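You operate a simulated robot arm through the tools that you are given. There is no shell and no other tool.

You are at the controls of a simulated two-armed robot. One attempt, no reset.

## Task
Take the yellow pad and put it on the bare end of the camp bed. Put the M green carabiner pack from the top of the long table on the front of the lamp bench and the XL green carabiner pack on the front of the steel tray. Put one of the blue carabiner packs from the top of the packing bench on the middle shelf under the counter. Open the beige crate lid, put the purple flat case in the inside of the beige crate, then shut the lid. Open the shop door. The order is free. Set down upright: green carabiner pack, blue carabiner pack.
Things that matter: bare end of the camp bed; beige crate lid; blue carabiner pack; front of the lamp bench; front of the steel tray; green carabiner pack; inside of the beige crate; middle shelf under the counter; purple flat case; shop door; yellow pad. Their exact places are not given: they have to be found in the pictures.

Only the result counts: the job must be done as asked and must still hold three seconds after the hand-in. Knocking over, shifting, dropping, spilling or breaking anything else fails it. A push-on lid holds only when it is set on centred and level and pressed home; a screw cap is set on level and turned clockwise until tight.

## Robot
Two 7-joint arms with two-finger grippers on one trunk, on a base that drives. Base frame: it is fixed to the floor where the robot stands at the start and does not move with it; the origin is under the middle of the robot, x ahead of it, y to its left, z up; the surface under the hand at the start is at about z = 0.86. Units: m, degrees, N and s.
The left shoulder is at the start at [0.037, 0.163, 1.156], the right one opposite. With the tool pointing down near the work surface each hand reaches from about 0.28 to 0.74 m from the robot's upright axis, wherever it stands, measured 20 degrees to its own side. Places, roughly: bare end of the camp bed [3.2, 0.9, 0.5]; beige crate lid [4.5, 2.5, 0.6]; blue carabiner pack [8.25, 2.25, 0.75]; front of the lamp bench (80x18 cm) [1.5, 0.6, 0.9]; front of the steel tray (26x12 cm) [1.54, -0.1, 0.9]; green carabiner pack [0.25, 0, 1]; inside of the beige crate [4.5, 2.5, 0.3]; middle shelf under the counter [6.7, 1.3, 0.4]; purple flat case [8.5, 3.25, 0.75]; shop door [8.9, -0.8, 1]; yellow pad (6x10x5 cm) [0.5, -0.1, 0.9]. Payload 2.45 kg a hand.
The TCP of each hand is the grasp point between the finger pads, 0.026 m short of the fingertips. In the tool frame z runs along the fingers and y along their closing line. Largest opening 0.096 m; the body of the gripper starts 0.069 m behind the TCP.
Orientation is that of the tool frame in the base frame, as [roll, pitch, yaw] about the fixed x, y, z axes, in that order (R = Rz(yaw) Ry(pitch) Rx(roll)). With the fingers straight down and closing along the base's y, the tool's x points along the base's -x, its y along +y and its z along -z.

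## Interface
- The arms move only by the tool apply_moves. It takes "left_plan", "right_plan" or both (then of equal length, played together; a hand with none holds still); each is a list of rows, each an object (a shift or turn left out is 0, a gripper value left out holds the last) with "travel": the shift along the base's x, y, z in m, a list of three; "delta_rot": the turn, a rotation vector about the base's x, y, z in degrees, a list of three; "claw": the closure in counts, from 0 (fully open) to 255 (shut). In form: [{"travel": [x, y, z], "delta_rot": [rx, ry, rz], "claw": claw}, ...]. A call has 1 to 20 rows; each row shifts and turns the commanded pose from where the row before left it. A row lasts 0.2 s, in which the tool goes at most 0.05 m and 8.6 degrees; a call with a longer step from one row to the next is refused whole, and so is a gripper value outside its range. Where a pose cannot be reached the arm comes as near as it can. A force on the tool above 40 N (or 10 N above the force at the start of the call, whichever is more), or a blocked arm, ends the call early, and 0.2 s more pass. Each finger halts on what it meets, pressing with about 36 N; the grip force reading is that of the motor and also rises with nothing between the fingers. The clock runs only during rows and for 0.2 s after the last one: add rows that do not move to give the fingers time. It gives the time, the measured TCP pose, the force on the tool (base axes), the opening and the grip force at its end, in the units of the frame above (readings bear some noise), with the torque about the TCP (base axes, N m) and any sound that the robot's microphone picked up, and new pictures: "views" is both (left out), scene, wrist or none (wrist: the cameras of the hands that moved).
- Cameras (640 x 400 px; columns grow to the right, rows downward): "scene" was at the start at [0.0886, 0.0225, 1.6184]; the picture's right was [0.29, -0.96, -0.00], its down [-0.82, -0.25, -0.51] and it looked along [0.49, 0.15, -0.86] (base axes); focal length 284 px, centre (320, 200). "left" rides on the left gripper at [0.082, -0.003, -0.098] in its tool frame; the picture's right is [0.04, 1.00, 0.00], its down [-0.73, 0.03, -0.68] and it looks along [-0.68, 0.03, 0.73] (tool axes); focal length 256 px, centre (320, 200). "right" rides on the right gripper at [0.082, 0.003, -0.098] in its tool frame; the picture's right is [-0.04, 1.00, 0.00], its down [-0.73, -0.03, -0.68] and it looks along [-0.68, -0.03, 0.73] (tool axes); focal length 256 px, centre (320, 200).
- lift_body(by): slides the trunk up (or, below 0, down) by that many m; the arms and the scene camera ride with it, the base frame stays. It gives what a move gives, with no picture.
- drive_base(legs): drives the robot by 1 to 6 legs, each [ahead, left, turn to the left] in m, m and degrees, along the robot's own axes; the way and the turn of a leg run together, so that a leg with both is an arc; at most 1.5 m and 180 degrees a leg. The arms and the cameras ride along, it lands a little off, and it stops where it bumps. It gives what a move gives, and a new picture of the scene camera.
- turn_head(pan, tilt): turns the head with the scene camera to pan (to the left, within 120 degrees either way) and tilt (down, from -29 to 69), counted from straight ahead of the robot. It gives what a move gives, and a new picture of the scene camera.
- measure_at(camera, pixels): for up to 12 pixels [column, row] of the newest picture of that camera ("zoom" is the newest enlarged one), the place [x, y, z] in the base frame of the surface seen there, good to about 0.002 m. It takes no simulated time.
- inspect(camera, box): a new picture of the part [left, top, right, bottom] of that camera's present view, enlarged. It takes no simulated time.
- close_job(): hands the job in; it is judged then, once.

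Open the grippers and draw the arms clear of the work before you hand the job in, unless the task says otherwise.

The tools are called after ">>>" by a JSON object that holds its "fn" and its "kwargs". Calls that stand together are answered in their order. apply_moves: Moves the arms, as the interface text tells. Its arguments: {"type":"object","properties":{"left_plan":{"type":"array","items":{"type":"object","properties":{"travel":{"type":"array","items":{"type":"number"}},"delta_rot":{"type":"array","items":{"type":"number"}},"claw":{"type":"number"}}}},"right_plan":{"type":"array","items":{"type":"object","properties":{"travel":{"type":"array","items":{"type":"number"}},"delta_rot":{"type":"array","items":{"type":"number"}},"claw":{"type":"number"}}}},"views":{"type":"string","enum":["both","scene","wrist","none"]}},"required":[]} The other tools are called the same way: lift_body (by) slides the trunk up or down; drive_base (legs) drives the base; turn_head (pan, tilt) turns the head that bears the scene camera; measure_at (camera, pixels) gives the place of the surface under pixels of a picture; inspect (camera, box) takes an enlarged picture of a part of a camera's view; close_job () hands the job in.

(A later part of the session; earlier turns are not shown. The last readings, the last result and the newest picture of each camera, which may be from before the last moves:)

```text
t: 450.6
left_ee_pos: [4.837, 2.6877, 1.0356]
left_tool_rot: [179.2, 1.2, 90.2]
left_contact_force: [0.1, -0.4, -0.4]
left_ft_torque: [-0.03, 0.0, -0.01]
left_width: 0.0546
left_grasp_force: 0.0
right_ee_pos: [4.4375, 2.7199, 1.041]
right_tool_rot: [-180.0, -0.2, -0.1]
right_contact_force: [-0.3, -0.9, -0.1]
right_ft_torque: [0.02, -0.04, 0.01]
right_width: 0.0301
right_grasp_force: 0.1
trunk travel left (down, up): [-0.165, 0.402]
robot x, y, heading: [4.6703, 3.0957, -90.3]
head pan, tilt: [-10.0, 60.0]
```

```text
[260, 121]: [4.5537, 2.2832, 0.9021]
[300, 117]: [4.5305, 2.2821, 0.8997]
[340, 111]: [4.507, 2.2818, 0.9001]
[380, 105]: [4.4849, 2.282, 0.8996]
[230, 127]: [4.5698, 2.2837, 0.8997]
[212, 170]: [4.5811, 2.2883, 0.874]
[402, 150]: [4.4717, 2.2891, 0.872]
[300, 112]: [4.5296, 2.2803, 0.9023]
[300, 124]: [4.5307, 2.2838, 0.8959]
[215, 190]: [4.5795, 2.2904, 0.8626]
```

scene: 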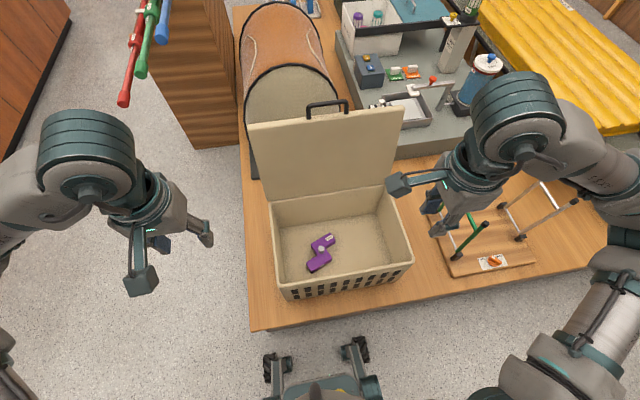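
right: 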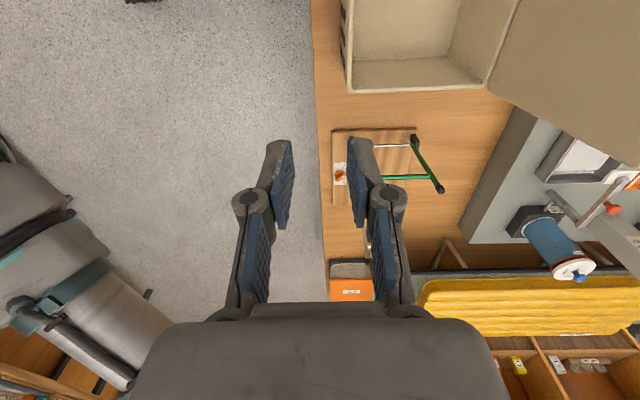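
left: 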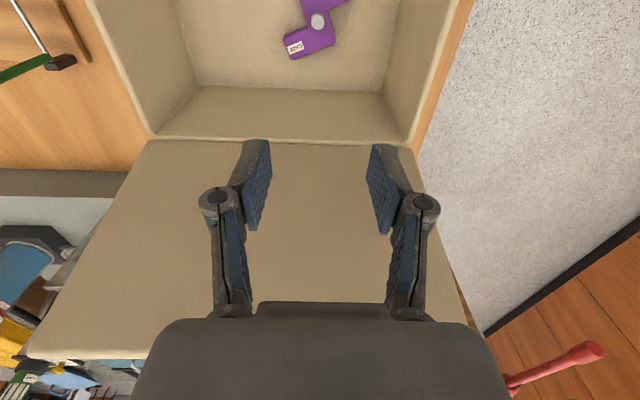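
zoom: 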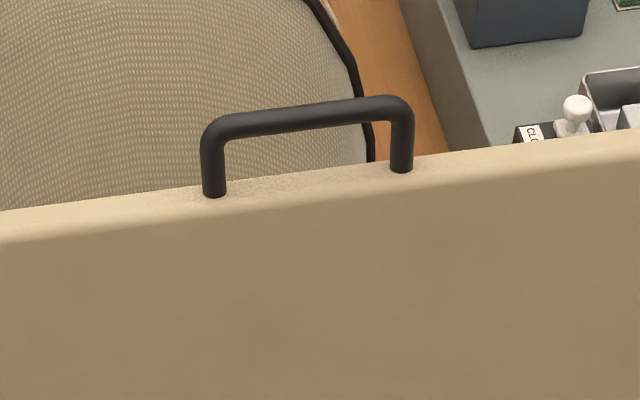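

The bar centre is now ≈(4.525,2.277,0.896). I swing the right hand over to a pre-grasp point in line with the tool axis, tilting −49.6° again.

>>> {"fn": "apply_moves", "kwargs": {"right_plan": [{"travel": [0.0085, -0.0375, -0.0087], "delta_rot": [-4.96, 0, 0]}, {"travel": [0.0085, -0.0375, -0.0087], "delta_rot": [-4.96, 0, 0]}, {"travel": [0.0085, -0.0375, -0.0087], "delta_rot": [-4.96, 0, 0]}, {"travel": [0.0085, -0.0375, -0.0087], "delta_rot": [-4.96, 0, 0]}, {"travel": [0.0085, -0.0375, -0.0087], "delta_rot": [-4.96, 0, 0]}, {"travel": [0.0085, -0.0375, -0.0087], "delta_rot": [-4.96, 0, 0]}, {"travel": [0.0085, -0.0375, -0.0087], "delta_rot": [-4.96, 0, 0]}, {"travel": [0.0085, -0.0375, -0.0087], "delta_rot": [-4.96, 0, 0]}, {"travel": [0.0085, -0.0375, -0.0087], "delta_rot": [-4.96, 0, 0]}, {"travel": [0.0085, -0.03, -0.0087], "delta_rot": [-4.96, 0, 0]}, {}], "views": "both"}}

```text
t: 453.0
left_ee_pos: [4.8388, 2.6874, 1.0366]
left_tool_rot: [179.2, 1.3, 90.1]
left_contact_force: [0.3, 0.8, 0.1]
left_ft_torque: [-0.04, 0.0, 0.02]
left_width: 0.0547
left_grasp_force: 0.0
right_ee_pos: [4.5242, 2.3525, 0.9532]
right_tool_rot: [130.3, -0.1, 0.0]
right_contact_force: [0.4, -0.5, 1.0]
right_ft_torque: [-0.02, -0.05, -0.01]
right_width: 0.03
right_grasp_force: 0.0
trunk travel left (down, up): [-0.165, 0.402]
robot x, y, heading: [4.6731, 3.0952, -90.3]
head pan, tilt: [-10.0, 60.0]
```

scene: 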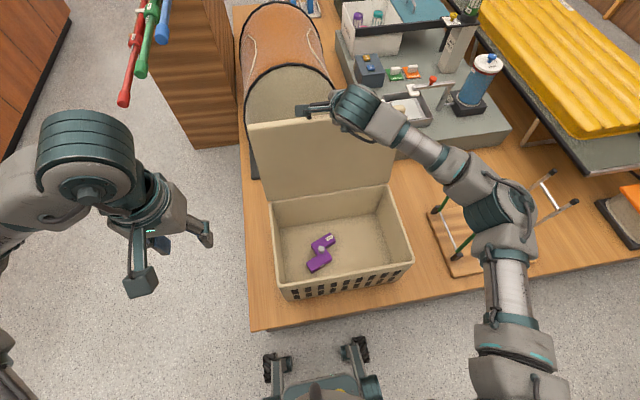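
right: 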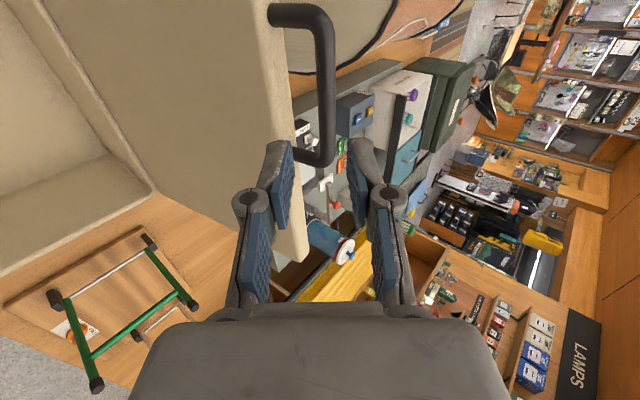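

The bar lies centred between the fingers ahead (column ≈326). I verify its position through the right camera.

>>> {"fn": "measure_at", "kwargs": {"camera": "right", "pixels": [[325, 80], [325, 60], [325, 110], [318, 90], [333, 90], [325, 40]]}}

```text
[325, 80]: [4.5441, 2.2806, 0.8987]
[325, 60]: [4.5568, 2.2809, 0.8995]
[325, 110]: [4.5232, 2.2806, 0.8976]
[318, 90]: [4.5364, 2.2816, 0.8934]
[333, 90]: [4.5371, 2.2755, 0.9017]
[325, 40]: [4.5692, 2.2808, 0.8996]
```

>>> {"fn": "apply_moves", "kwargs": {"right_plan": [{"travel": [0, -0.022, -0.0165]}, {"travel": [0, -0.022, -0.0165]}, {"travel": [0, -0.0215, -0.016]}, {}], "views": "wrist"}}

```text
t: 454.0
left_ee_pos: [4.8378, 2.6865, 1.0361]
left_tool_rot: [179.2, 1.3, 90.3]
left_contact_force: [-0.5, 0.4, 0.4]
left_ft_torque: [-0.01, -0.03, -0.01]
left_width: 0.0548
left_grasp_force: 0.0
right_ee_pos: [4.5232, 2.288, 0.9037]
right_tool_rot: [130.4, -0.2, 0.1]
right_contact_force: [1.4, -0.8, 0.0]
right_ft_torque: [0.03, 0.01, 0.03]
right_width: 0.0303
right_grasp_force: 0.0
trunk travel left (down, up): [-0.165, 0.402]
robot x, y, heading: [4.6687, 3.091, -90.4]
head pan, tilt: [-10.0, 60.0]
```

right: 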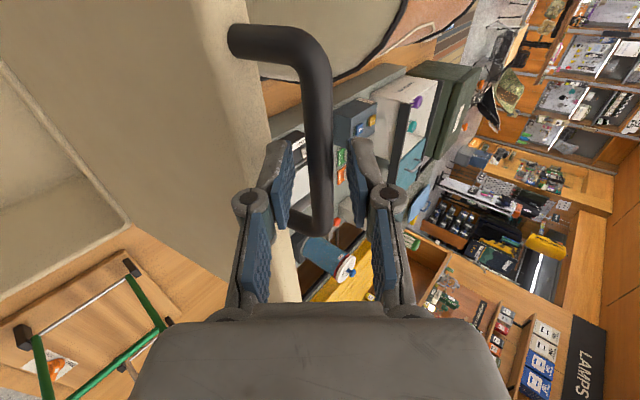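

The bar is centred; I close on it and begin reversing the arc (closing), in half-steps with the tilt easing back.

>>> {"fn": "apply_moves", "kwargs": {"right_plan": [{"claw": 255}, {"claw": 255}, {"claw": 255}, {"travel": [0, 0.0159, 0.0033], "delta_rot": [1.4, 0, 0]}, {"travel": [0, 0.0159, 0.0033], "delta_rot": [1.4, 0, 0]}, {"travel": [0, 0.0182, 0.0019], "delta_rot": [1.4, 0, 0]}, {"travel": [0, 0.0183, 0.0018], "delta_rot": [1.4, 0, 0]}, {}], "views": "scene"}}

```text
t: 455.8
left_ee_pos: [4.8381, 2.687, 1.0358]
left_tool_rot: [179.3, 1.2, 90.3]
left_contact_force: [0.8, 0.6, 0.4]
left_ft_torque: [-0.01, 0.02, -0.04]
left_width: 0.0546
left_grasp_force: 0.1
right_ee_pos: [4.523, 2.3547, 0.9123]
right_tool_rot: [136.3, -0.1, -0.1]
right_contact_force: [2.4, -0.5, -9.4]
right_ft_torque: [0.1, -0.51, 0.07]
right_width: 0.013
right_grasp_force: 39.3
trunk travel left (down, up): [-0.165, 0.402]
robot x, y, heading: [4.6694, 3.0967, -90.2]
head pan, tilt: [-10.0, 60.0]
```

scene: 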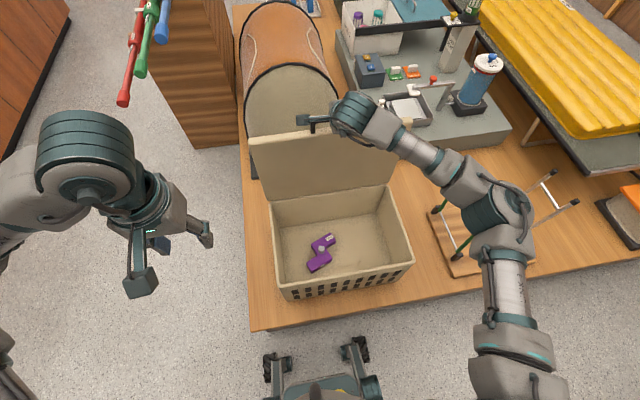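

The lid is back at vertical with modest force (9 N). I continue the closing arc.

>>> {"fn": "apply_moves", "kwargs": {"right_plan": [{"travel": [0, 0.0182, -0.0008], "delta_rot": [2, 0, 0]}, {"travel": [0, 0.0182, -0.0008], "delta_rot": [2, 0, 0]}, {"travel": [0, 0.018, -0.002], "delta_rot": [2, 0, 0]}, {"travel": [0, 0.018, -0.002], "delta_rot": [2, 0, 0]}, {"travel": [0, 0.0177, -0.0039], "delta_rot": [2, 0, 0]}, {"travel": [0, 0.0177, -0.0039], "delta_rot": [2, 0, 0]}, {}], "views": "none"}}

>>> {"fn": "apply_moves", "kwargs": {"right_plan": [{"travel": [0, 0.017, -0.0057], "delta_rot": [2.5, 0, 0]}, {"travel": [0, 0.017, -0.0057], "delta_rot": [2.5, 0, 0]}, {"travel": [0, 0.0162, -0.0077], "delta_rot": [2.5, 0, 0]}, {"travel": [0, 0.0162, -0.0077], "delta_rot": [2.5, 0, 0]}, {}], "views": "scene"}}

```text
t: 457.4
left_ee_pos: [4.8376, 2.6871, 1.0356]
left_tool_rot: [179.2, 1.2, 90.2]
left_contact_force: [-0.2, -0.3, 0.7]
left_ft_torque: [0.02, 0.0, 0.03]
left_width: 0.0546
left_grasp_force: 0.0
right_ee_pos: [4.5218, 2.464, 0.901]
right_tool_rot: [148.2, -0.2, -0.1]
right_contact_force: [2.8, -1.5, -2.9]
right_ft_torque: [0.0, -0.18, 0.19]
right_width: 0.0135
right_grasp_force: 40.1
trunk travel left (down, up): [-0.165, 0.402]
robot x, y, heading: [4.6709, 3.0934, -90.3]
head pan, tilt: [-10.0, 60.0]
```

```text
t: 458.6
left_ee_pos: [4.8384, 2.687, 1.0359]
left_tool_rot: [179.3, 1.2, 90.3]
left_contact_force: [-0.1, 0.3, -0.2]
left_ft_torque: [0.0, 0.01, 0.02]
left_width: 0.0545
left_grasp_force: 0.1
right_ee_pos: [4.5224, 2.5301, 0.8752]
right_tool_rot: [158.2, -0.1, -0.1]
right_contact_force: [0.0, -0.9, -1.8]
right_ft_torque: [-0.01, 0.21, 0.2]
right_width: 0.0133
right_grasp_force: 39.8
trunk travel left (down, up): [-0.165, 0.402]
robot x, y, heading: [4.6718, 3.0976, -90.3]
head pan, tilt: [-10.0, 60.0]
```

scene: 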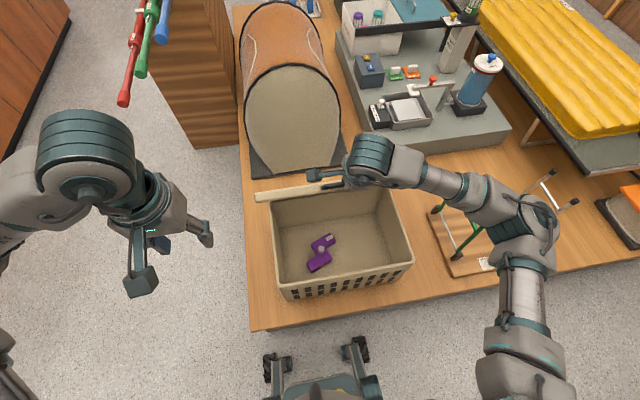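

Forces are very low and the path matches. I continue steps 8–12 of the arc (down to φ≈32°).

>>> {"fn": "apply_moves", "kwargs": {"right_plan": [{"travel": [0, 0.0153, -0.0093], "delta_rot": [2.5, 0, 0]}, {"travel": [0, 0.0154, -0.0094], "delta_rot": [2.5, 0, 0]}, {"travel": [0, 0.0142, -0.011], "delta_rot": [2.5, 0, 0]}, {"travel": [0, 0.0143, -0.0111], "delta_rot": [2.5, 0, 0]}, {"travel": [0, 0.013, -0.0125], "delta_rot": [2.5, 0, 0]}, {"travel": [0, 0.013, -0.0126], "delta_rot": [2.5, 0, 0]}, {}], "views": "none"}}

>>> {"fn": "apply_moves", "kwargs": {"right_plan": [{"travel": [0, 0.0115, -0.0139], "delta_rot": [2.5, 0, 0]}, {"travel": [0, 0.0116, -0.014], "delta_rot": [2.5, 0, 0]}, {"travel": [0, 0.0104, -0.0152], "delta_rot": [1, 0, 0]}, {"travel": [0, 0.0105, -0.0153], "delta_rot": [1, 0, 0]}, {}], "views": "scene"}}

```text
t: 460.2
left_ee_pos: [4.8375, 2.6878, 1.0351]
left_tool_rot: [179.2, 1.1, 90.2]
left_contact_force: [-0.3, -0.3, 0.0]
left_ft_torque: [-0.02, 0.01, 0.01]
left_width: 0.0546
left_grasp_force: 0.1
right_ee_pos: [4.5223, 2.6165, 0.8083]
right_tool_rot: [173.2, -0.3, -0.1]
right_contact_force: [-5.1, -3.5, -4.5]
right_ft_torque: [-0.09, 0.35, 0.62]
right_width: 0.0137
right_grasp_force: 39.9
trunk travel left (down, up): [-0.165, 0.402]
robot x, y, heading: [4.6698, 3.0947, -90.5]
head pan, tilt: [-10.0, 60.0]
```

```text
t: 461.4
left_ee_pos: [4.8366, 2.6871, 1.0356]
left_tool_rot: [179.3, 1.2, 90.2]
left_contact_force: [0.3, -0.8, 0.1]
left_ft_torque: [0.01, 0.0, -0.03]
left_width: 0.0545
left_grasp_force: 0.1
right_ee_pos: [4.5222, 2.6586, 0.7496]
right_tool_rot: [-179.8, -0.2, -0.2]
right_contact_force: [-3.7, -7.1, -5.0]
right_ft_torque: [-0.21, 0.54, 0.85]
right_width: 0.0132
right_grasp_force: 40.0
trunk travel left (down, up): [-0.165, 0.402]
robot x, y, heading: [4.6699, 3.0948, -90.3]
head pan, tilt: [-10.0, 60.0]
```

scene: 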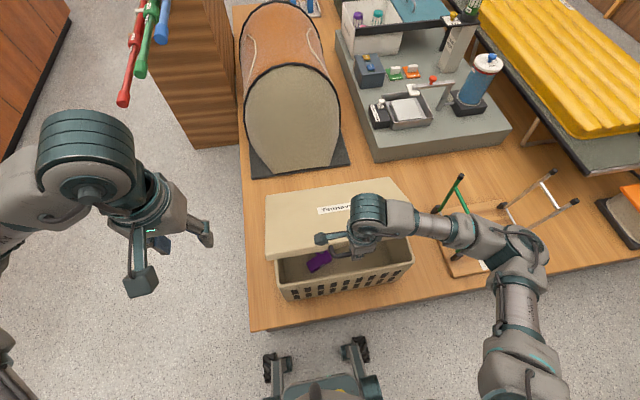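

>>> {"fn": "apply_moves", "kwargs": {"right_plan": [{"travel": [0, 0.009, -0.0162]}, {"travel": [0, 0.009, -0.0163]}, {"travel": [0, 0.0072, -0.0171]}, {"travel": [0, 0.0073, -0.0171]}, {}], "views": "none"}}

>>> {"fn": "apply_moves", "kwargs": {"right_plan": [{"travel": [0, 0.0054, -0.0177]}, {"travel": [0, 0.0055, -0.0178]}, {"travel": [0, 0.0035, -0.0182]}, {"travel": [0, 0.0035, -0.0183]}, {}], "views": "scene"}}

```text
t: 462.6
left_ee_pos: [4.8375, 2.6862, 1.0342]
left_tool_rot: [179.2, 1.1, 90.3]
left_contact_force: [1.0, -1.1, 0.1]
left_ft_torque: [0.02, -0.01, -0.05]
left_width: 0.0547
left_grasp_force: 0.1
right_ee_pos: [4.5229, 2.6913, 0.6831]
right_tool_rot: [-179.9, -0.2, -0.2]
right_contact_force: [-3.0, -15.1, -5.9]
right_ft_torque: [-0.37, 0.17, 0.87]
right_width: 0.0136
right_grasp_force: 40.3
trunk travel left (down, up): [-0.165, 0.402]
robot x, y, heading: [4.671, 3.093, -90.3]
head pan, tilt: [-10.0, 60.0]
```

```text
t: 463.8
left_ee_pos: [4.8355, 2.6866, 1.0365]
left_tool_rot: [179.3, 1.2, 90.2]
left_contact_force: [0.1, -0.3, -0.4]
left_ft_torque: [0.06, 0.01, -0.02]
left_width: 0.0543
left_grasp_force: 0.1
right_ee_pos: [4.5226, 2.7087, 0.6107]
right_tool_rot: [180.0, -0.2, -0.2]
right_contact_force: [-7.5, -21.3, -4.6]
right_ft_torque: [-0.6, 0.77, 0.96]
right_width: 0.0135
right_grasp_force: 40.3
trunk travel left (down, up): [-0.165, 0.402]
robot x, y, heading: [4.6725, 3.0955, -90.2]
head pan, tilt: [-10.0, 60.0]
```

scene: 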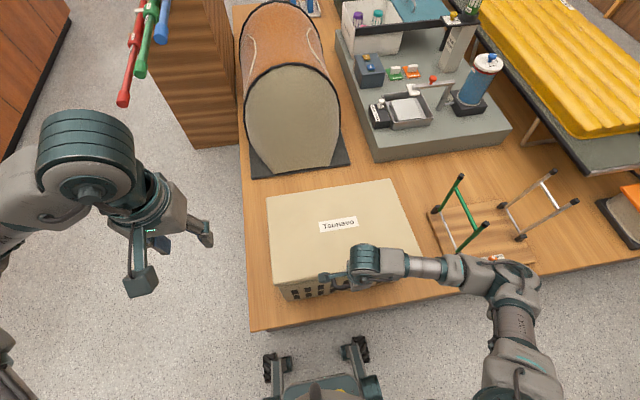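

Lid nearly shut; a −21 N pull in y means I'm ≈3 mm too far out, so I ease back and lower the last 4 cm gently.

>>> {"fn": "apply_moves", "kwargs": {"right_plan": [{"travel": [0, -0.002, -0.012]}, {"travel": [0, 0, -0.012]}, {"travel": [0, 0.001, -0.01]}, {}, {"travel": [0, 0, -0.004]}, {}], "views": "scene"}}

```text
t: 465.2
left_ee_pos: [4.837, 2.6889, 1.0358]
left_tool_rot: [179.3, 1.3, 90.2]
left_contact_force: [0.1, 0.4, -0.3]
left_ft_torque: [0.02, 0.01, 0.0]
left_width: 0.0548
left_grasp_force: 0.0
right_ee_pos: [4.5227, 2.7121, 0.5771]
right_tool_rot: [-180.0, -0.2, 0.0]
right_contact_force: [-12.1, 6.7, 21.7]
right_ft_torque: [0.27, -0.48, 0.8]
right_width: 0.0137
right_grasp_force: 40.1
trunk travel left (down, up): [-0.165, 0.402]
robot x, y, heading: [4.672, 3.1005, -90.1]
head pan, tilt: [-10.0, 60.0]
stopped in row 6 (right hand): the force on the tool passed its limit at 42 N (the readings are from after the stop); the commanded pose is now the measured one
```

scene: 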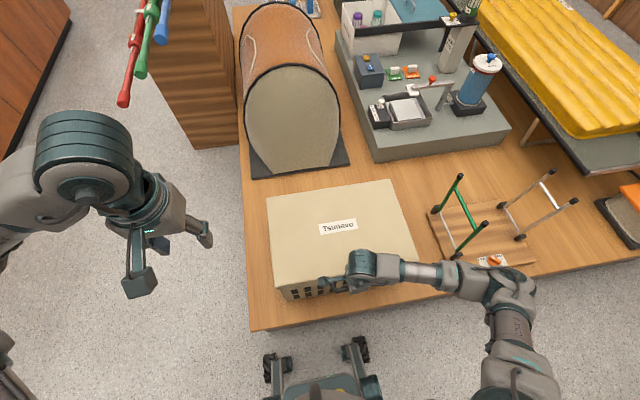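

The contact force suggests the lid has seated. I check by measuring the lid's top front edge against the original closed heights (0.567–0.569).

>>> {"fn": "inspect", "kwargs": {"camera": "scene", "box": [250, 170, 430, 310]}}

>>> {"fn": "measure_at", "kwargs": {"camera": "scene", "pixels": [[270, 195], [390, 183], [275, 280], [300, 276], [320, 230], [275, 240], [400, 240], [285, 283], [290, 287]]}}

```text
2.86 times, centred on (340, 240) of scene
```

zoom: 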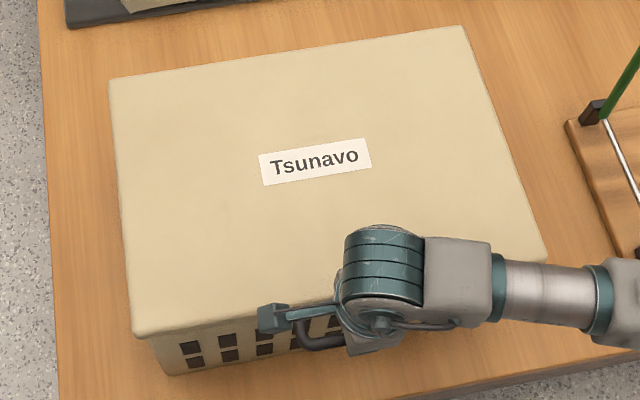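

```text
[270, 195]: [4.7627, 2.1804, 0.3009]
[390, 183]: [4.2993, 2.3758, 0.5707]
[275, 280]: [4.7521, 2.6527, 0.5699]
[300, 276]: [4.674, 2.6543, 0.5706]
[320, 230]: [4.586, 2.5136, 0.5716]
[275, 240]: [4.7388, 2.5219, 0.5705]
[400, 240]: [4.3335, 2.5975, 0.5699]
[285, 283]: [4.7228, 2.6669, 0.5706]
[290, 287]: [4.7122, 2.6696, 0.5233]
```

The lid top reads ≈0.5705 everywhere — fully shut. I open the right fingers modestly and rise straight up.

>>> {"fn": "apply_moves", "kwargs": {"right_plan": [{"claw": 200}, {"claw": 165}, {"claw": 160}, {}, {"travel": [0, 0, 0.02]}, {"travel": [0, 0, 0.04]}, {"travel": [0, 0, 0.045]}, {"travel": [0, 0.01, 0.045]}, {"travel": [0, 0.01, 0.045]}, {"travel": [0, 0.01, 0.045]}, {"travel": [0, 0.01, 0.045]}, {"travel": [0, 0.01, 0.045]}, {}], "views": "scene"}}

>>> {"fn": "measure_at", "kwargs": {"camera": "scene", "pixels": [[390, 183], [275, 280], [300, 276], [320, 230], [285, 275], [360, 265], [400, 250]]}}

```text
t: 468.0
left_ee_pos: [4.8392, 2.6901, 1.036]
left_tool_rot: [179.3, 1.3, 90.2]
left_contact_force: [0.8, -0.6, 0.0]
left_ft_torque: [0.03, -0.03, -0.01]
left_width: 0.0545
left_grasp_force: 0.1
right_ee_pos: [4.5248, 2.7606, 0.9064]
right_tool_rot: [-180.0, -0.3, 0.0]
right_contact_force: [0.1, -0.4, -0.1]
right_ft_torque: [0.0, 0.03, 0.0]
right_width: 0.0358
right_grasp_force: 0.1
trunk travel left (down, up): [-0.165, 0.402]
robot x, y, heading: [4.6688, 3.092, -90.4]
head pan, tilt: [-10.0, 60.0]
```

scene: 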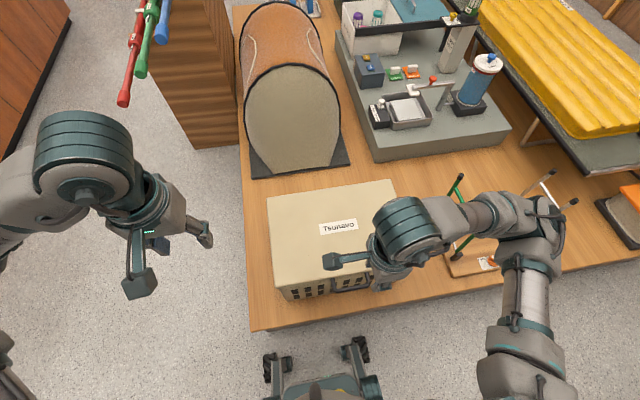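

```text
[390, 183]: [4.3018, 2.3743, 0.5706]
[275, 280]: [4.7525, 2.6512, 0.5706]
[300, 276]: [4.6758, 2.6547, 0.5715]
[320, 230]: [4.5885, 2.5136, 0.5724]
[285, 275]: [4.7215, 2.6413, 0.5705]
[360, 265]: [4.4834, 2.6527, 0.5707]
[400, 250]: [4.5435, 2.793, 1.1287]
```

The lid is confirmed shut (0.5705). I back away, raise the trunk, and restore the right hand's yaw.

>>> {"fn": "drive_base", "kwargs": {"legs": [[-0.42, 0, 0]]}}

>>> {"fn": "lift_body", "kwargs": {"by": 0.16}}

>>> {"fn": "apply_moves", "kwargs": {"right_plan": [{"delta_rot": [0, 0, 8.2], "claw": 0}, {"delta_rot": [0, 0, 8.2]}, {"delta_rot": [0, 0, 8.2]}, {"delta_rot": [0, 0, 8.2]}, {"delta_rot": [0, 0, 8.2]}, {"delta_rot": [0, 0, 8.2]}, {"delta_rot": [0, 0, 8.2]}, {"delta_rot": [0, 0, 8.2]}, {"delta_rot": [0, 0, 8.2]}, {"delta_rot": [0, 0, 8.2]}, {"delta_rot": [0, 0, 8.2]}, {}], "views": "none"}}

>>> {"fn": "turn_head", "kwargs": {"pan": 0, "tilt": 30}}

```text
t: 470.6
left_ee_pos: [4.8391, 3.1122, 1.0363]
left_tool_rot: [179.2, 1.4, 90.1]
left_contact_force: [-0.6, -0.3, 0.3]
left_ft_torque: [-0.03, -0.04, 0.03]
left_width: 0.0546
left_grasp_force: 0.1
right_ee_pos: [4.5262, 3.1843, 0.9058]
right_tool_rot: [179.9, -0.2, -0.3]
right_contact_force: [-0.7, -1.1, -0.6]
right_ft_torque: [-0.03, 0.01, 0.02]
right_width: 0.036
right_grasp_force: 0.0
trunk travel left (down, up): [-0.165, 0.402]
robot x, y, heading: [4.673, 3.5196, -90.7]
head pan, tilt: [-10.0, 60.0]
```

scene: 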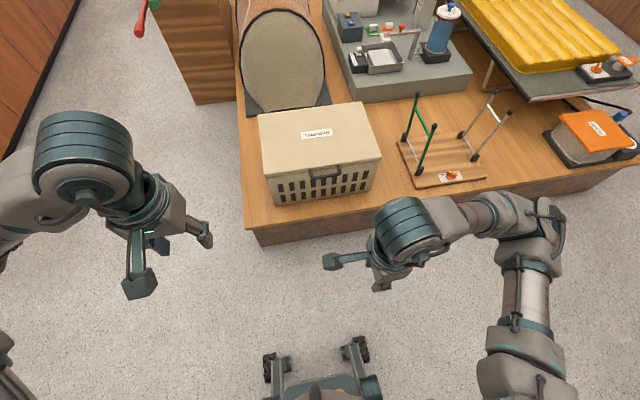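

```text
t: 472.4
left_ee_pos: [4.8394, 3.1149, 1.1981]
left_tool_rot: [179.3, 1.4, 90.1]
left_contact_force: [0.0, 0.4, -0.1]
left_ft_torque: [0.01, 0.0, -0.03]
left_width: 0.0548
left_grasp_force: 0.1
right_ee_pos: [4.527, 3.1871, 1.067]
right_tool_rot: [179.8, -0.3, -0.3]
right_contact_force: [-0.3, -0.6, -0.1]
right_ft_torque: [-0.01, 0.03, 0.01]
right_width: 0.0357
right_grasp_force: 0.0
trunk travel left (down, up): [-0.325, 0.242]
robot x, y, heading: [4.6744, 3.5155, -90.5]
head pan, tilt: [-10.0, 60.0]
```

```text
t: 475.0
left_ee_pos: [4.8396, 3.1162, 1.197]
left_tool_rot: [179.3, 1.6, 90.1]
left_contact_force: [0.3, 0.5, 0.2]
left_ft_torque: [0.0, 0.02, -0.02]
left_width: 0.0547
left_grasp_force: 0.0
right_ee_pos: [4.5263, 3.187, 1.0688]
right_tool_rot: [179.7, -0.2, 90.1]
right_contact_force: [0.0, -0.9, -0.5]
right_ft_torque: [0.01, -0.02, 0.04]
right_width: 0.0959
right_grasp_force: 0.0
trunk travel left (down, up): [-0.325, 0.242]
robot x, y, heading: [4.676, 3.5192, -90.4]
head pan, tilt: [-10.0, 60.0]
```

```text
t: 475.9
left_ee_pos: [4.8398, 3.1157, 1.199]
left_tool_rot: [179.3, 1.6, 90.1]
left_contact_force: [-0.3, 0.4, 0.7]
left_ft_torque: [0.0, -0.03, 0.04]
left_width: 0.0546
left_grasp_force: 0.0
right_ee_pos: [4.5258, 3.1881, 1.0684]
right_tool_rot: [179.7, -0.2, 89.9]
right_contact_force: [0.1, 0.4, 0.1]
right_ft_torque: [0.01, 0.05, -0.02]
right_width: 0.0961
right_grasp_force: 0.1
trunk travel left (down, up): [-0.325, 0.242]
robot x, y, heading: [4.6714, 3.5196, -90.5]
head pan, tilt: [0.0, 30.0]
```

scene: 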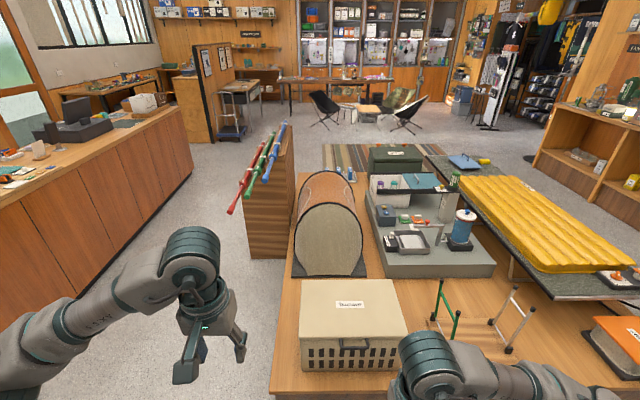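

The lid is shut and the yellow pad is visible on the bed. Now to the door: turn left to face +x, drive ahead 2.9 m, then strafe right down the staff aisle.

>>> {"fn": "drive_base", "kwargs": {"legs": [[0, 0, 90.4], [1.45, 0, 0], [1.42, 0, 0]]}}

```text
t: 493.8
left_ee_pos: [7.9781, 3.6396, 1.1981]
left_tool_rot: [179.3, 1.5, 177.6]
left_contact_force: [0.3, 0.2, 0.1]
left_ft_torque: [-0.01, 0.01, 0.01]
left_width: 0.0546
left_grasp_force: 0.1
right_ee_pos: [7.8934, 3.3299, 1.0685]
right_tool_rot: [179.7, -0.1, 177.5]
right_contact_force: [-0.1, -0.1, 0.3]
right_ft_torque: [-0.04, -0.01, -0.01]
right_width: 0.0959
right_grasp_force: 0.0
trunk travel left (down, up): [-0.325, 0.242]
robot x, y, heading: [7.5685, 3.4906, -3.0]
head pan, tilt: [0.0, 30.0]
```

scene: 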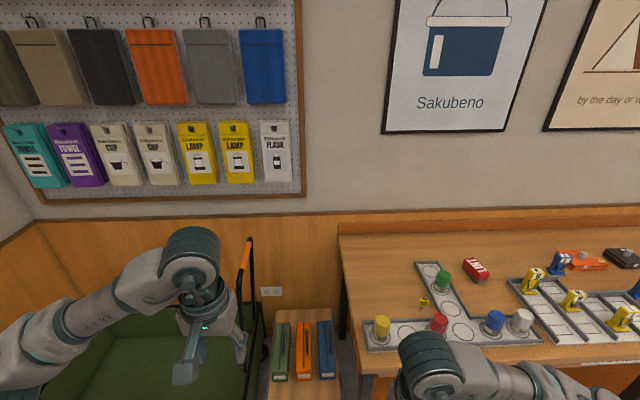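

>>> {"fn": "drive_base", "kwargs": {"legs": [[0, 0, 3], [-0.02, -1.3, 0], [0, -1.3, 0]]}}

```text
t: 506.9
left_ee_pos: [7.961, 1.086, 1.199]
left_tool_rot: [179.8, 1.8, -179.5]
left_contact_force: [0.8, 0.4, -0.9]
left_ft_torque: [-0.04, 0.0, 0.01]
left_width: 0.0548
left_grasp_force: 0.0
right_ee_pos: [7.8908, 0.7701, 1.0708]
right_tool_rot: [-179.9, 0.1, -179.7]
right_contact_force: [0.2, 0.1, 0.2]
right_ft_torque: [-0.06, -0.04, 0.02]
right_width: 0.0959
right_grasp_force: 0.1
trunk travel left (down, up): [-0.325, 0.242]
robot x, y, heading: [7.5623, 0.9082, -0.1]
head pan, tilt: [0.0, 30.0]
```

scene: 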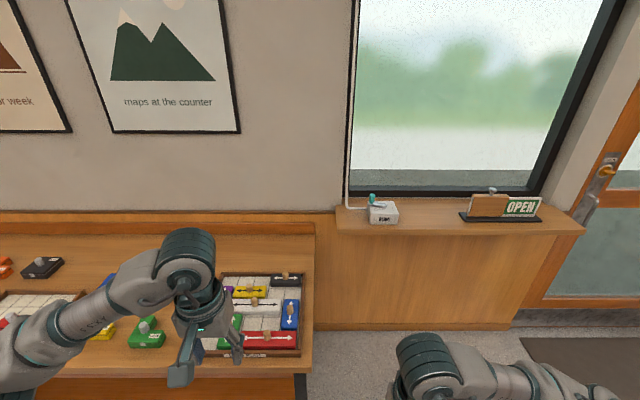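

>>> {"fn": "drive_base", "kwargs": {"legs": [[0, -1.25, 0], [0.35, 0, 0]]}}

>>> {"fn": "turn_head", "kwargs": {"pan": 0, "tilt": 20}}

>>> {"fn": "inspect", "kwargs": {"camera": "scene", "box": [240, 100, 400, 280]}}

```text
t: 515.0
left_ee_pos: [8.2946, -0.1689, 1.1987]
left_tool_rot: [-179.9, 1.9, -179.5]
left_contact_force: [0.4, 0.2, 0.1]
left_ft_torque: [-0.06, 0.06, -0.04]
left_width: 0.0547
left_grasp_force: 0.1
right_ee_pos: [8.225, -0.4853, 1.0716]
right_tool_rot: [-179.7, 0.1, -179.7]
right_contact_force: [0.4, 0.9, 0.1]
right_ft_torque: [-0.03, 0.0, 0.0]
right_width: 0.0961
right_grasp_force: 0.1
trunk travel left (down, up): [-0.325, 0.242]
robot x, y, heading: [7.8998, -0.349, -0.2]
head pan, tilt: [0.0, 30.0]
```

scene: 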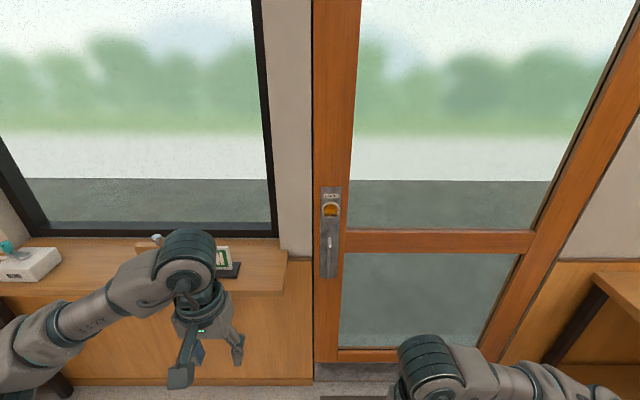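

```text
t: 515.8
left_ee_pos: [8.2916, -0.1718, 1.2006]
left_tool_rot: [179.8, 2.0, -179.5]
left_contact_force: [-0.4, 0.3, 0.0]
left_ft_torque: [-0.02, 0.01, 0.01]
left_width: 0.0544
left_grasp_force: 0.1
right_ee_pos: [8.2213, -0.4887, 1.0733]
right_tool_rot: [-180.0, 0.2, -179.6]
right_contact_force: [0.0, -0.6, 0.3]
right_ft_torque: [-0.02, 0.01, -0.01]
right_width: 0.0963
right_grasp_force: 0.1
trunk travel left (down, up): [-0.325, 0.242]
robot x, y, heading: [7.8978, -0.3488, -0.4]
head pan, tilt: [0.0, 20.0]
```

scene: 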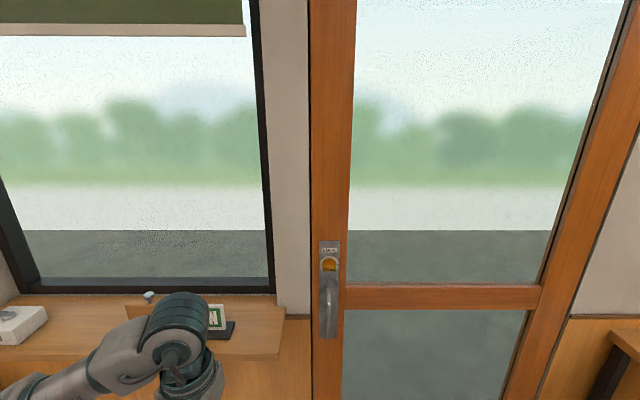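

```text
2.22 times, centred on (320, 190) of scene
```

zoom: 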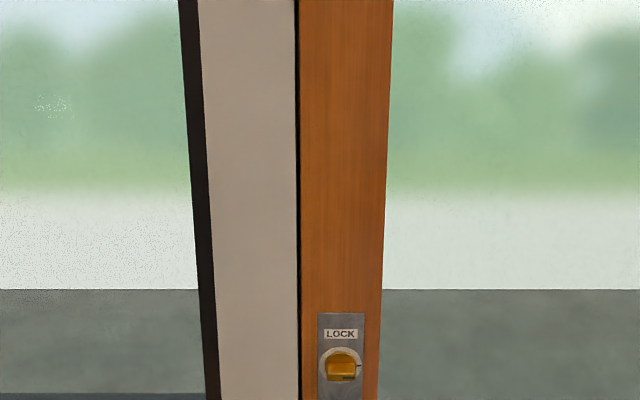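

I zoom on the lock plate with the thumb-turn and pull bar.

>>> {"fn": "inspect", "kwargs": {"camera": "scene", "box": [300, 235, 360, 345]}}

>>> {"fn": "measure_at", "kwargs": {"camera": "zoom", "pixels": [[313, 105], [330, 105], [313, 125], [300, 105], [345, 105], [310, 160], [310, 200], [315, 250], [320, 300], [330, 330], [290, 200], [330, 170]]}}

```text
3.64 times, centred on (330, 290) of scene
```

zoom: 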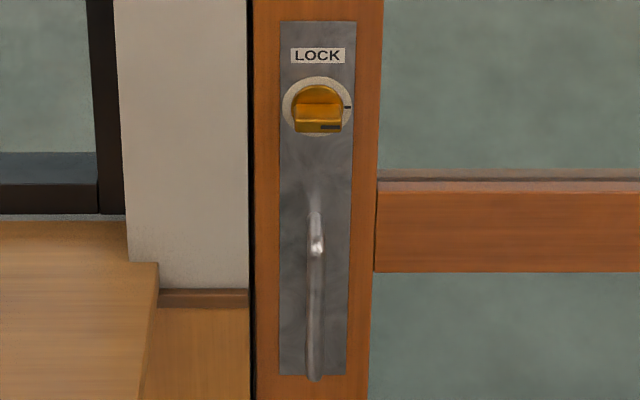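

```text
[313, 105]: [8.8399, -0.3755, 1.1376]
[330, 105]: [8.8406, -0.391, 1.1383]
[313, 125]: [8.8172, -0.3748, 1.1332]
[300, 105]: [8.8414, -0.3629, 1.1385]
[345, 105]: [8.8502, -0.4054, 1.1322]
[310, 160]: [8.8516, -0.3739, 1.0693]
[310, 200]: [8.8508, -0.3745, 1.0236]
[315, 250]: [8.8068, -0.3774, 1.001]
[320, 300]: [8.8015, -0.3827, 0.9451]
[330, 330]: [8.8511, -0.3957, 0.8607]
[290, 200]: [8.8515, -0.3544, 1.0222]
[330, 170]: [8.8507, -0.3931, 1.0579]
```

The thumb-turn wing is horizontal at (8.82,−0.378,1.134), with its mark toward the tick (locked); the pull bar is vertical at x≈8.80, z 0.87–1.03. I pitch the right hand to point horizontally forward, moving it ahead in free space.

>>> {"fn": "apply_moves", "kwargs": {"right_plan": [{"travel": [0.02, 0.005, 0], "delta_rot": [0, -7.5, 0]}, {"travel": [0.02, 0.005, 0], "delta_rot": [0, -7.5, 0]}, {"travel": [0.02, 0.005, 0], "delta_rot": [0, -7.5, 0]}, {"travel": [0.02, 0.005, 0], "delta_rot": [0, -7.5, 0]}, {"travel": [0.02, 0, 0], "delta_rot": [0, -7.5, 0]}, {"travel": [0.02, 0, 0], "delta_rot": [0, -7.5, 0]}, {"travel": [0.02, 0, 0.01], "delta_rot": [0, -7.5, 0]}, {"travel": [0.02, 0, 0.01], "delta_rot": [0, -7.5, 0]}, {"travel": [0.02, 0, 0.01], "delta_rot": [0, -7.5, 0]}, {"travel": [0.02, 0, 0.01], "delta_rot": [0, -7.5, 0]}, {"travel": [0.02, 0, 0.01], "delta_rot": [0, -7.5, 0]}, {"travel": [0.02, 0, 0.01], "delta_rot": [0, -7.5, 0]}, {}], "views": "both"}}

```text
t: 518.6
left_ee_pos: [8.2913, -0.1752, 1.2001]
left_tool_rot: [179.7, 2.0, -179.6]
left_contact_force: [0.1, 0.8, -1.5]
left_ft_torque: [-0.01, -0.01, 0.0]
left_width: 0.0547
left_grasp_force: 0.0
right_ee_pos: [8.4578, -0.4585, 1.1385]
right_tool_rot: [-85.9, 89.5, -86.0]
right_contact_force: [-0.7, -0.3, 1.3]
right_ft_torque: [0.0, -0.03, 0.02]
right_width: 0.0958
right_grasp_force: 0.0
right hand out of reach, approached as far as the arm can: row 12
trunk travel left (down, up): [-0.325, 0.242]
robot x, y, heading: [7.8996, -0.3492, -0.2]
head pan, tilt: [0.0, 20.0]
```

scene: 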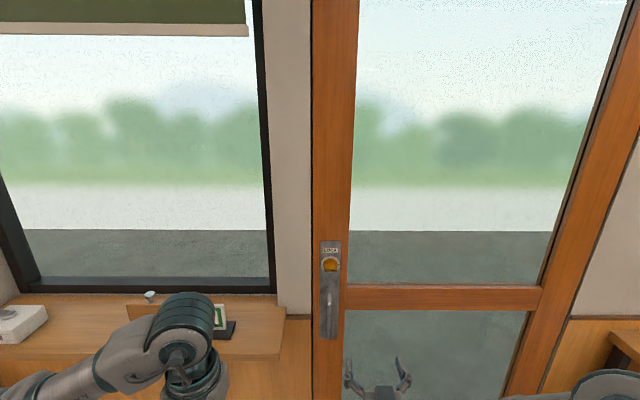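
right: 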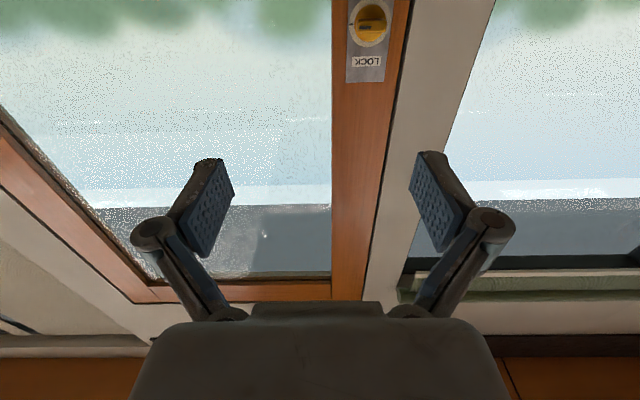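

The hand now points horizontally at the door. I lower the trunk 0.15 m for more wrist freedom and roll the hand +90° so the fingers close vertically on the wing.

>>> {"fn": "apply_moves", "kwargs": {"right_plan": [{"travel": [0.01, 0, 0.03]}, {}], "views": "none"}}

>>> {"fn": "lift_body", "kwargs": {"by": -0.15}}

>>> {"fn": "apply_moves", "kwargs": {"right_plan": [{"travel": [0, 0.005, 0.012], "delta_rot": [8.2, 0, 0]}, {"travel": [0, 0.005, 0.012], "delta_rot": [8.2, 0, 0]}, {"travel": [0, 0.005, 0.012], "delta_rot": [8.2, 0, 0]}, {"travel": [0, 0.005, 0.012], "delta_rot": [8.2, 0, 0]}, {"travel": [0, 0.005, 0.012], "delta_rot": [8.2, 0, 0]}, {"travel": [0, 0, 0.012], "delta_rot": [8.2, 0, 0]}, {"travel": [0, 0, 0.012], "delta_rot": [8.2, 0, 0]}, {"travel": [0, 0, 0.012], "delta_rot": [8.2, 0, 0]}, {"travel": [0, 0, 0.012], "delta_rot": [8.2, 0, 0]}, {"travel": [0, 0, 0.012], "delta_rot": [8.2, 0, 0]}, {"travel": [0, 0, 0], "delta_rot": [8, 0, 0]}, {}], "views": "both"}}

```text
t: 519.2
left_ee_pos: [8.2917, -0.1764, 1.201]
left_tool_rot: [179.6, 2.0, -179.5]
left_contact_force: [0.6, 0.0, -0.4]
left_ft_torque: [0.01, 0.01, 0.0]
left_width: 0.0546
left_grasp_force: 0.0
right_ee_pos: [8.4686, -0.4598, 1.1677]
right_tool_rot: [-60.5, 89.5, -60.3]
right_contact_force: [-0.3, 0.3, -0.5]
right_ft_torque: [-0.03, 0.02, -0.02]
right_width: 0.0961
right_grasp_force: 0.0
trunk travel left (down, up): [-0.325, 0.242]
robot x, y, heading: [7.8995, -0.35, -0.2]
head pan, tilt: [0.0, 20.0]
```

```text
t: 520.9
left_ee_pos: [8.289, -0.1786, 1.0527]
left_tool_rot: [179.6, 2.2, -179.5]
left_contact_force: [0.0, -0.5, -0.3]
left_ft_torque: [-0.01, -0.03, 0.0]
left_width: 0.0546
left_grasp_force: 0.0
right_ee_pos: [8.4674, -0.4633, 1.0192]
right_tool_rot: [-46.0, 89.4, -45.7]
right_contact_force: [-1.0, -0.4, -0.1]
right_ft_torque: [-0.02, 0.0, -0.02]
right_width: 0.0962
right_grasp_force: 0.1
trunk travel left (down, up): [-0.175, 0.392]
robot x, y, heading: [7.8954, -0.3531, -0.1]
head pan, tilt: [0.0, 20.0]
```

```text
t: 523.5
left_ee_pos: [8.2902, -0.1792, 1.052]
left_tool_rot: [179.5, 2.0, -179.5]
left_contact_force: [-0.7, -0.6, 0.1]
left_ft_torque: [-0.02, -0.02, 0.0]
left_width: 0.0545
left_grasp_force: 0.1
right_ee_pos: [8.4671, -0.4384, 1.1392]
right_tool_rot: [89.8, 0.3, 89.8]
right_contact_force: [0.6, -0.2, 0.0]
right_ft_torque: [0.02, -0.01, -0.01]
right_width: 0.0961
right_grasp_force: 0.0
trunk travel left (down, up): [-0.175, 0.392]
robot x, y, heading: [7.8989, -0.3512, -0.1]
head pan, tilt: [0.0, 20.0]
```

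scene: 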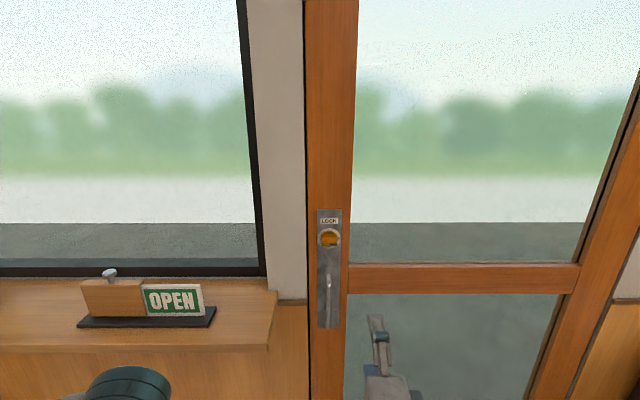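
right: 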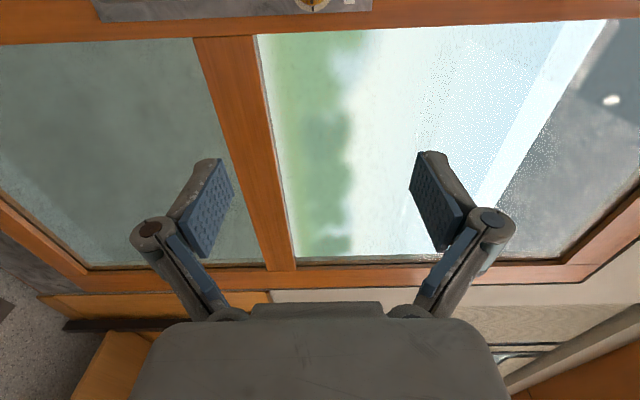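

The right hand is now rolled so its fingers close vertically. I draw the left hand back and up, then drive ahead 0.24 m and slightly left to face the lock.

>>> {"fn": "apply_moves", "kwargs": {"left_plan": [{"travel": [-0.025, 0, 0.03]}, {"travel": [-0.025, 0, 0.03]}, {"travel": [-0.02, 0, 0.03]}, {"travel": [0, 0, 0.03]}, {}], "views": "none"}}

>>> {"fn": "drive_base", "kwargs": {"legs": [[0.22, 0.06, 0]]}}

>>> {"fn": "turn_head", "kwargs": {"pan": -5, "tilt": 25}}

>>> {"fn": "inspect", "kwargs": {"camera": "scene", "box": [240, 130, 420, 330]}}

```text
t: 524.7
left_ee_pos: [8.2196, -0.1787, 1.1708]
left_tool_rot: [179.6, 1.9, -179.3]
left_contact_force: [0.2, 0.1, -0.4]
left_ft_torque: [0.04, 0.01, 0.01]
left_width: 0.0547
left_grasp_force: 0.0
right_ee_pos: [8.4667, -0.4394, 1.1377]
right_tool_rot: [89.9, 0.4, 89.7]
right_contact_force: [1.0, 0.2, 0.7]
right_ft_torque: [0.01, -0.02, -0.01]
right_width: 0.0963
right_grasp_force: 0.1
trunk travel left (down, up): [-0.175, 0.392]
robot x, y, heading: [7.9009, -0.3522, -0.0]
head pan, tilt: [0.0, 20.0]
```

```text
t: 526.4
left_ee_pos: [8.4366, -0.1273, 1.174]
left_tool_rot: [179.2, 2.1, -179.3]
left_contact_force: [-0.2, -0.3, -1.2]
left_ft_torque: [0.02, 0.0, -0.01]
left_width: 0.0547
left_grasp_force: 0.0
right_ee_pos: [8.6849, -0.3852, 1.141]
right_tool_rot: [89.8, 0.1, 89.8]
right_contact_force: [-0.2, -1.2, -0.7]
right_ft_torque: [-0.03, -0.01, 0.03]
right_width: 0.096
right_grasp_force: 0.0
trunk travel left (down, up): [-0.175, 0.392]
robot x, y, heading: [8.1162, -0.2926, -0.1]
head pan, tilt: [0.0, 20.0]
```

scene: 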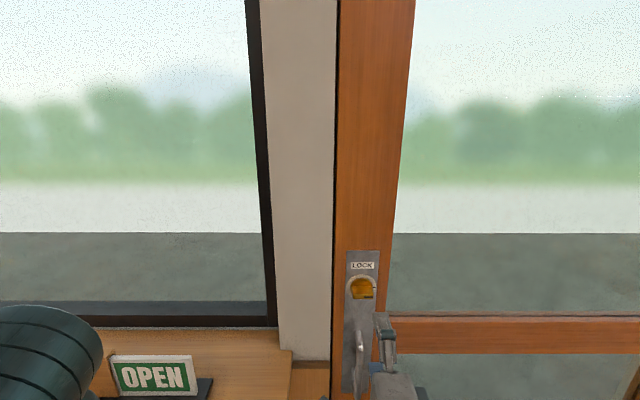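

```text
t: 527.1
left_ee_pos: [8.439, -0.1328, 1.1738]
left_tool_rot: [178.9, 1.8, -179.3]
left_contact_force: [-0.1, 0.6, 0.0]
left_ft_torque: [0.01, 0.01, 0.0]
left_width: 0.0546
left_grasp_force: 0.2
right_ee_pos: [8.6867, -0.3915, 1.1382]
right_tool_rot: [89.9, -0.2, 89.9]
right_contact_force: [0.3, 0.6, 2.1]
right_ft_torque: [-0.01, -0.03, 0.02]
right_width: 0.096
right_grasp_force: 0.1
trunk travel left (down, up): [-0.175, 0.392]
robot x, y, heading: [8.1162, -0.2959, -0.0]
head pan, tilt: [-5.0, 25.0]
```

scene: 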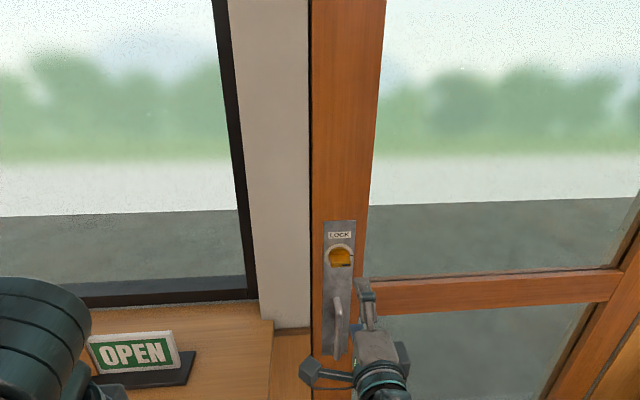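

```text
2.00 times, centred on (330, 230) of scene
```

zoom: 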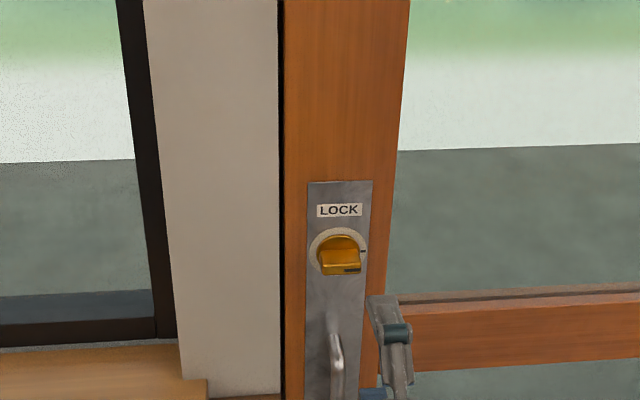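

>>> {"fn": "inspect", "kwargs": {"camera": "scene", "box": [315, 215, 375, 285]}}

>>> {"fn": "measure_at", "kwargs": {"camera": "zoom", "pixels": [[200, 230], [240, 240], [290, 235], [330, 225], [250, 210], [300, 205], [230, 260], [310, 260], [270, 250], [345, 230], [270, 170], [205, 215]]}}

```text
5.71 times, centred on (345, 250) of scene
```

zoom: 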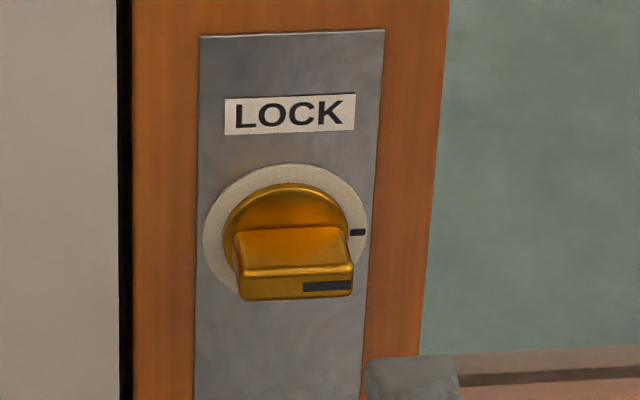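

```text
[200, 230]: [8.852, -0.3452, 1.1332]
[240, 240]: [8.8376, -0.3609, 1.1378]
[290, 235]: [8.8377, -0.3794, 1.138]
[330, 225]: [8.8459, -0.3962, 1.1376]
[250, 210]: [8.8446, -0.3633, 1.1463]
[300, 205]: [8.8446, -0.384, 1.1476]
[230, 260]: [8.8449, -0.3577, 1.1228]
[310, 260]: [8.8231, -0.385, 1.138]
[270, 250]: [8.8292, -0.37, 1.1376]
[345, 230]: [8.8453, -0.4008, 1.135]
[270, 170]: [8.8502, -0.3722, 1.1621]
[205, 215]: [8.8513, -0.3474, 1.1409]
```

The wing's top face is z=1.138, front at x≈8.815, y −0.358…−0.402, so its centre is ≈(−0.379,1.132). I pre-close to ≈43 mm and approach to x≈8.79 first.

>>> {"fn": "apply_moves", "kwargs": {"right_plan": [{"travel": [0.03, 0.006, -0.003], "claw": 140}, {"travel": [0.03, 0.006, -0.003]}, {"travel": [0.03, 0, 0]}, {"travel": [0.015, 0, 0]}, {}, {}], "views": "both"}}

>>> {"fn": "inspect", "kwargs": {"camera": "scene", "box": [310, 220, 390, 310]}}

```text
t: 528.5
left_ee_pos: [8.4383, -0.1265, 1.1736]
left_tool_rot: [179.1, 2.0, -179.3]
left_contact_force: [-0.2, 0.1, 0.2]
left_ft_torque: [-0.01, 0.01, 0.0]
left_width: 0.0543
left_grasp_force: 0.1
right_ee_pos: [8.7917, -0.3731, 1.1337]
right_tool_rot: [89.9, 0.0, 89.8]
right_contact_force: [-0.3, 0.0, -0.2]
right_ft_torque: [-0.02, -0.01, 0.01]
right_width: 0.0432
right_grasp_force: 0.2
trunk travel left (down, up): [-0.175, 0.392]
robot x, y, heading: [8.1186, -0.2941, 0.1]
head pan, tilt: [-5.0, 25.0]
```

scene: 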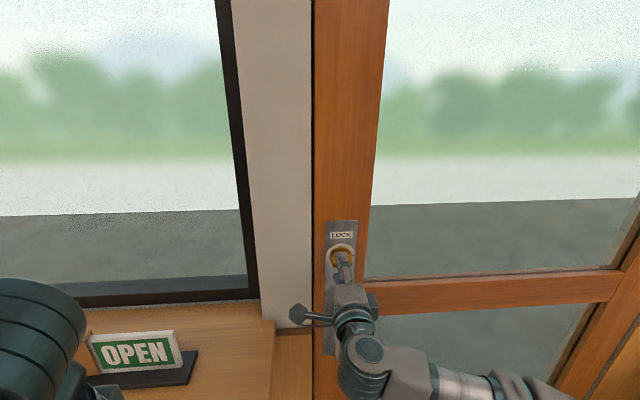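
right: 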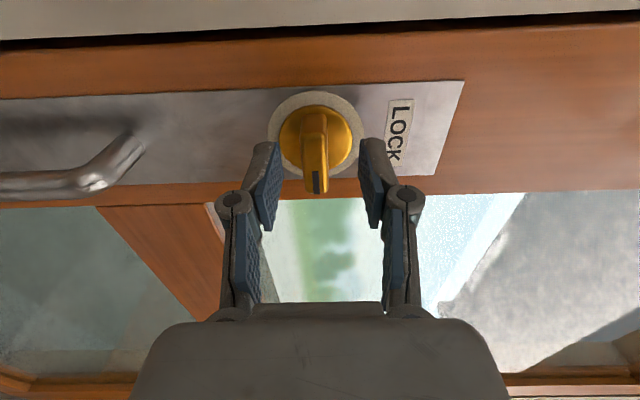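

```text
4.44 times, centred on (350, 265) of scene
```

zoom: 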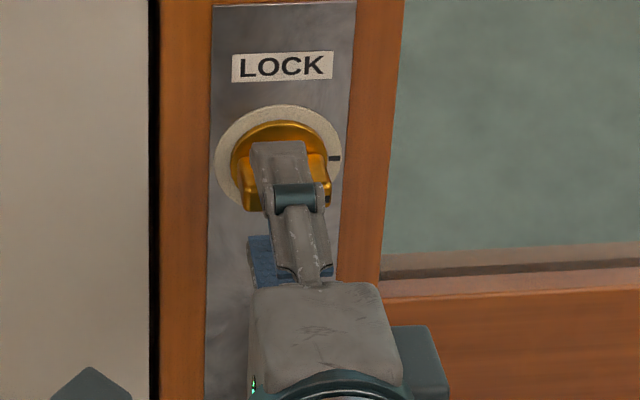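

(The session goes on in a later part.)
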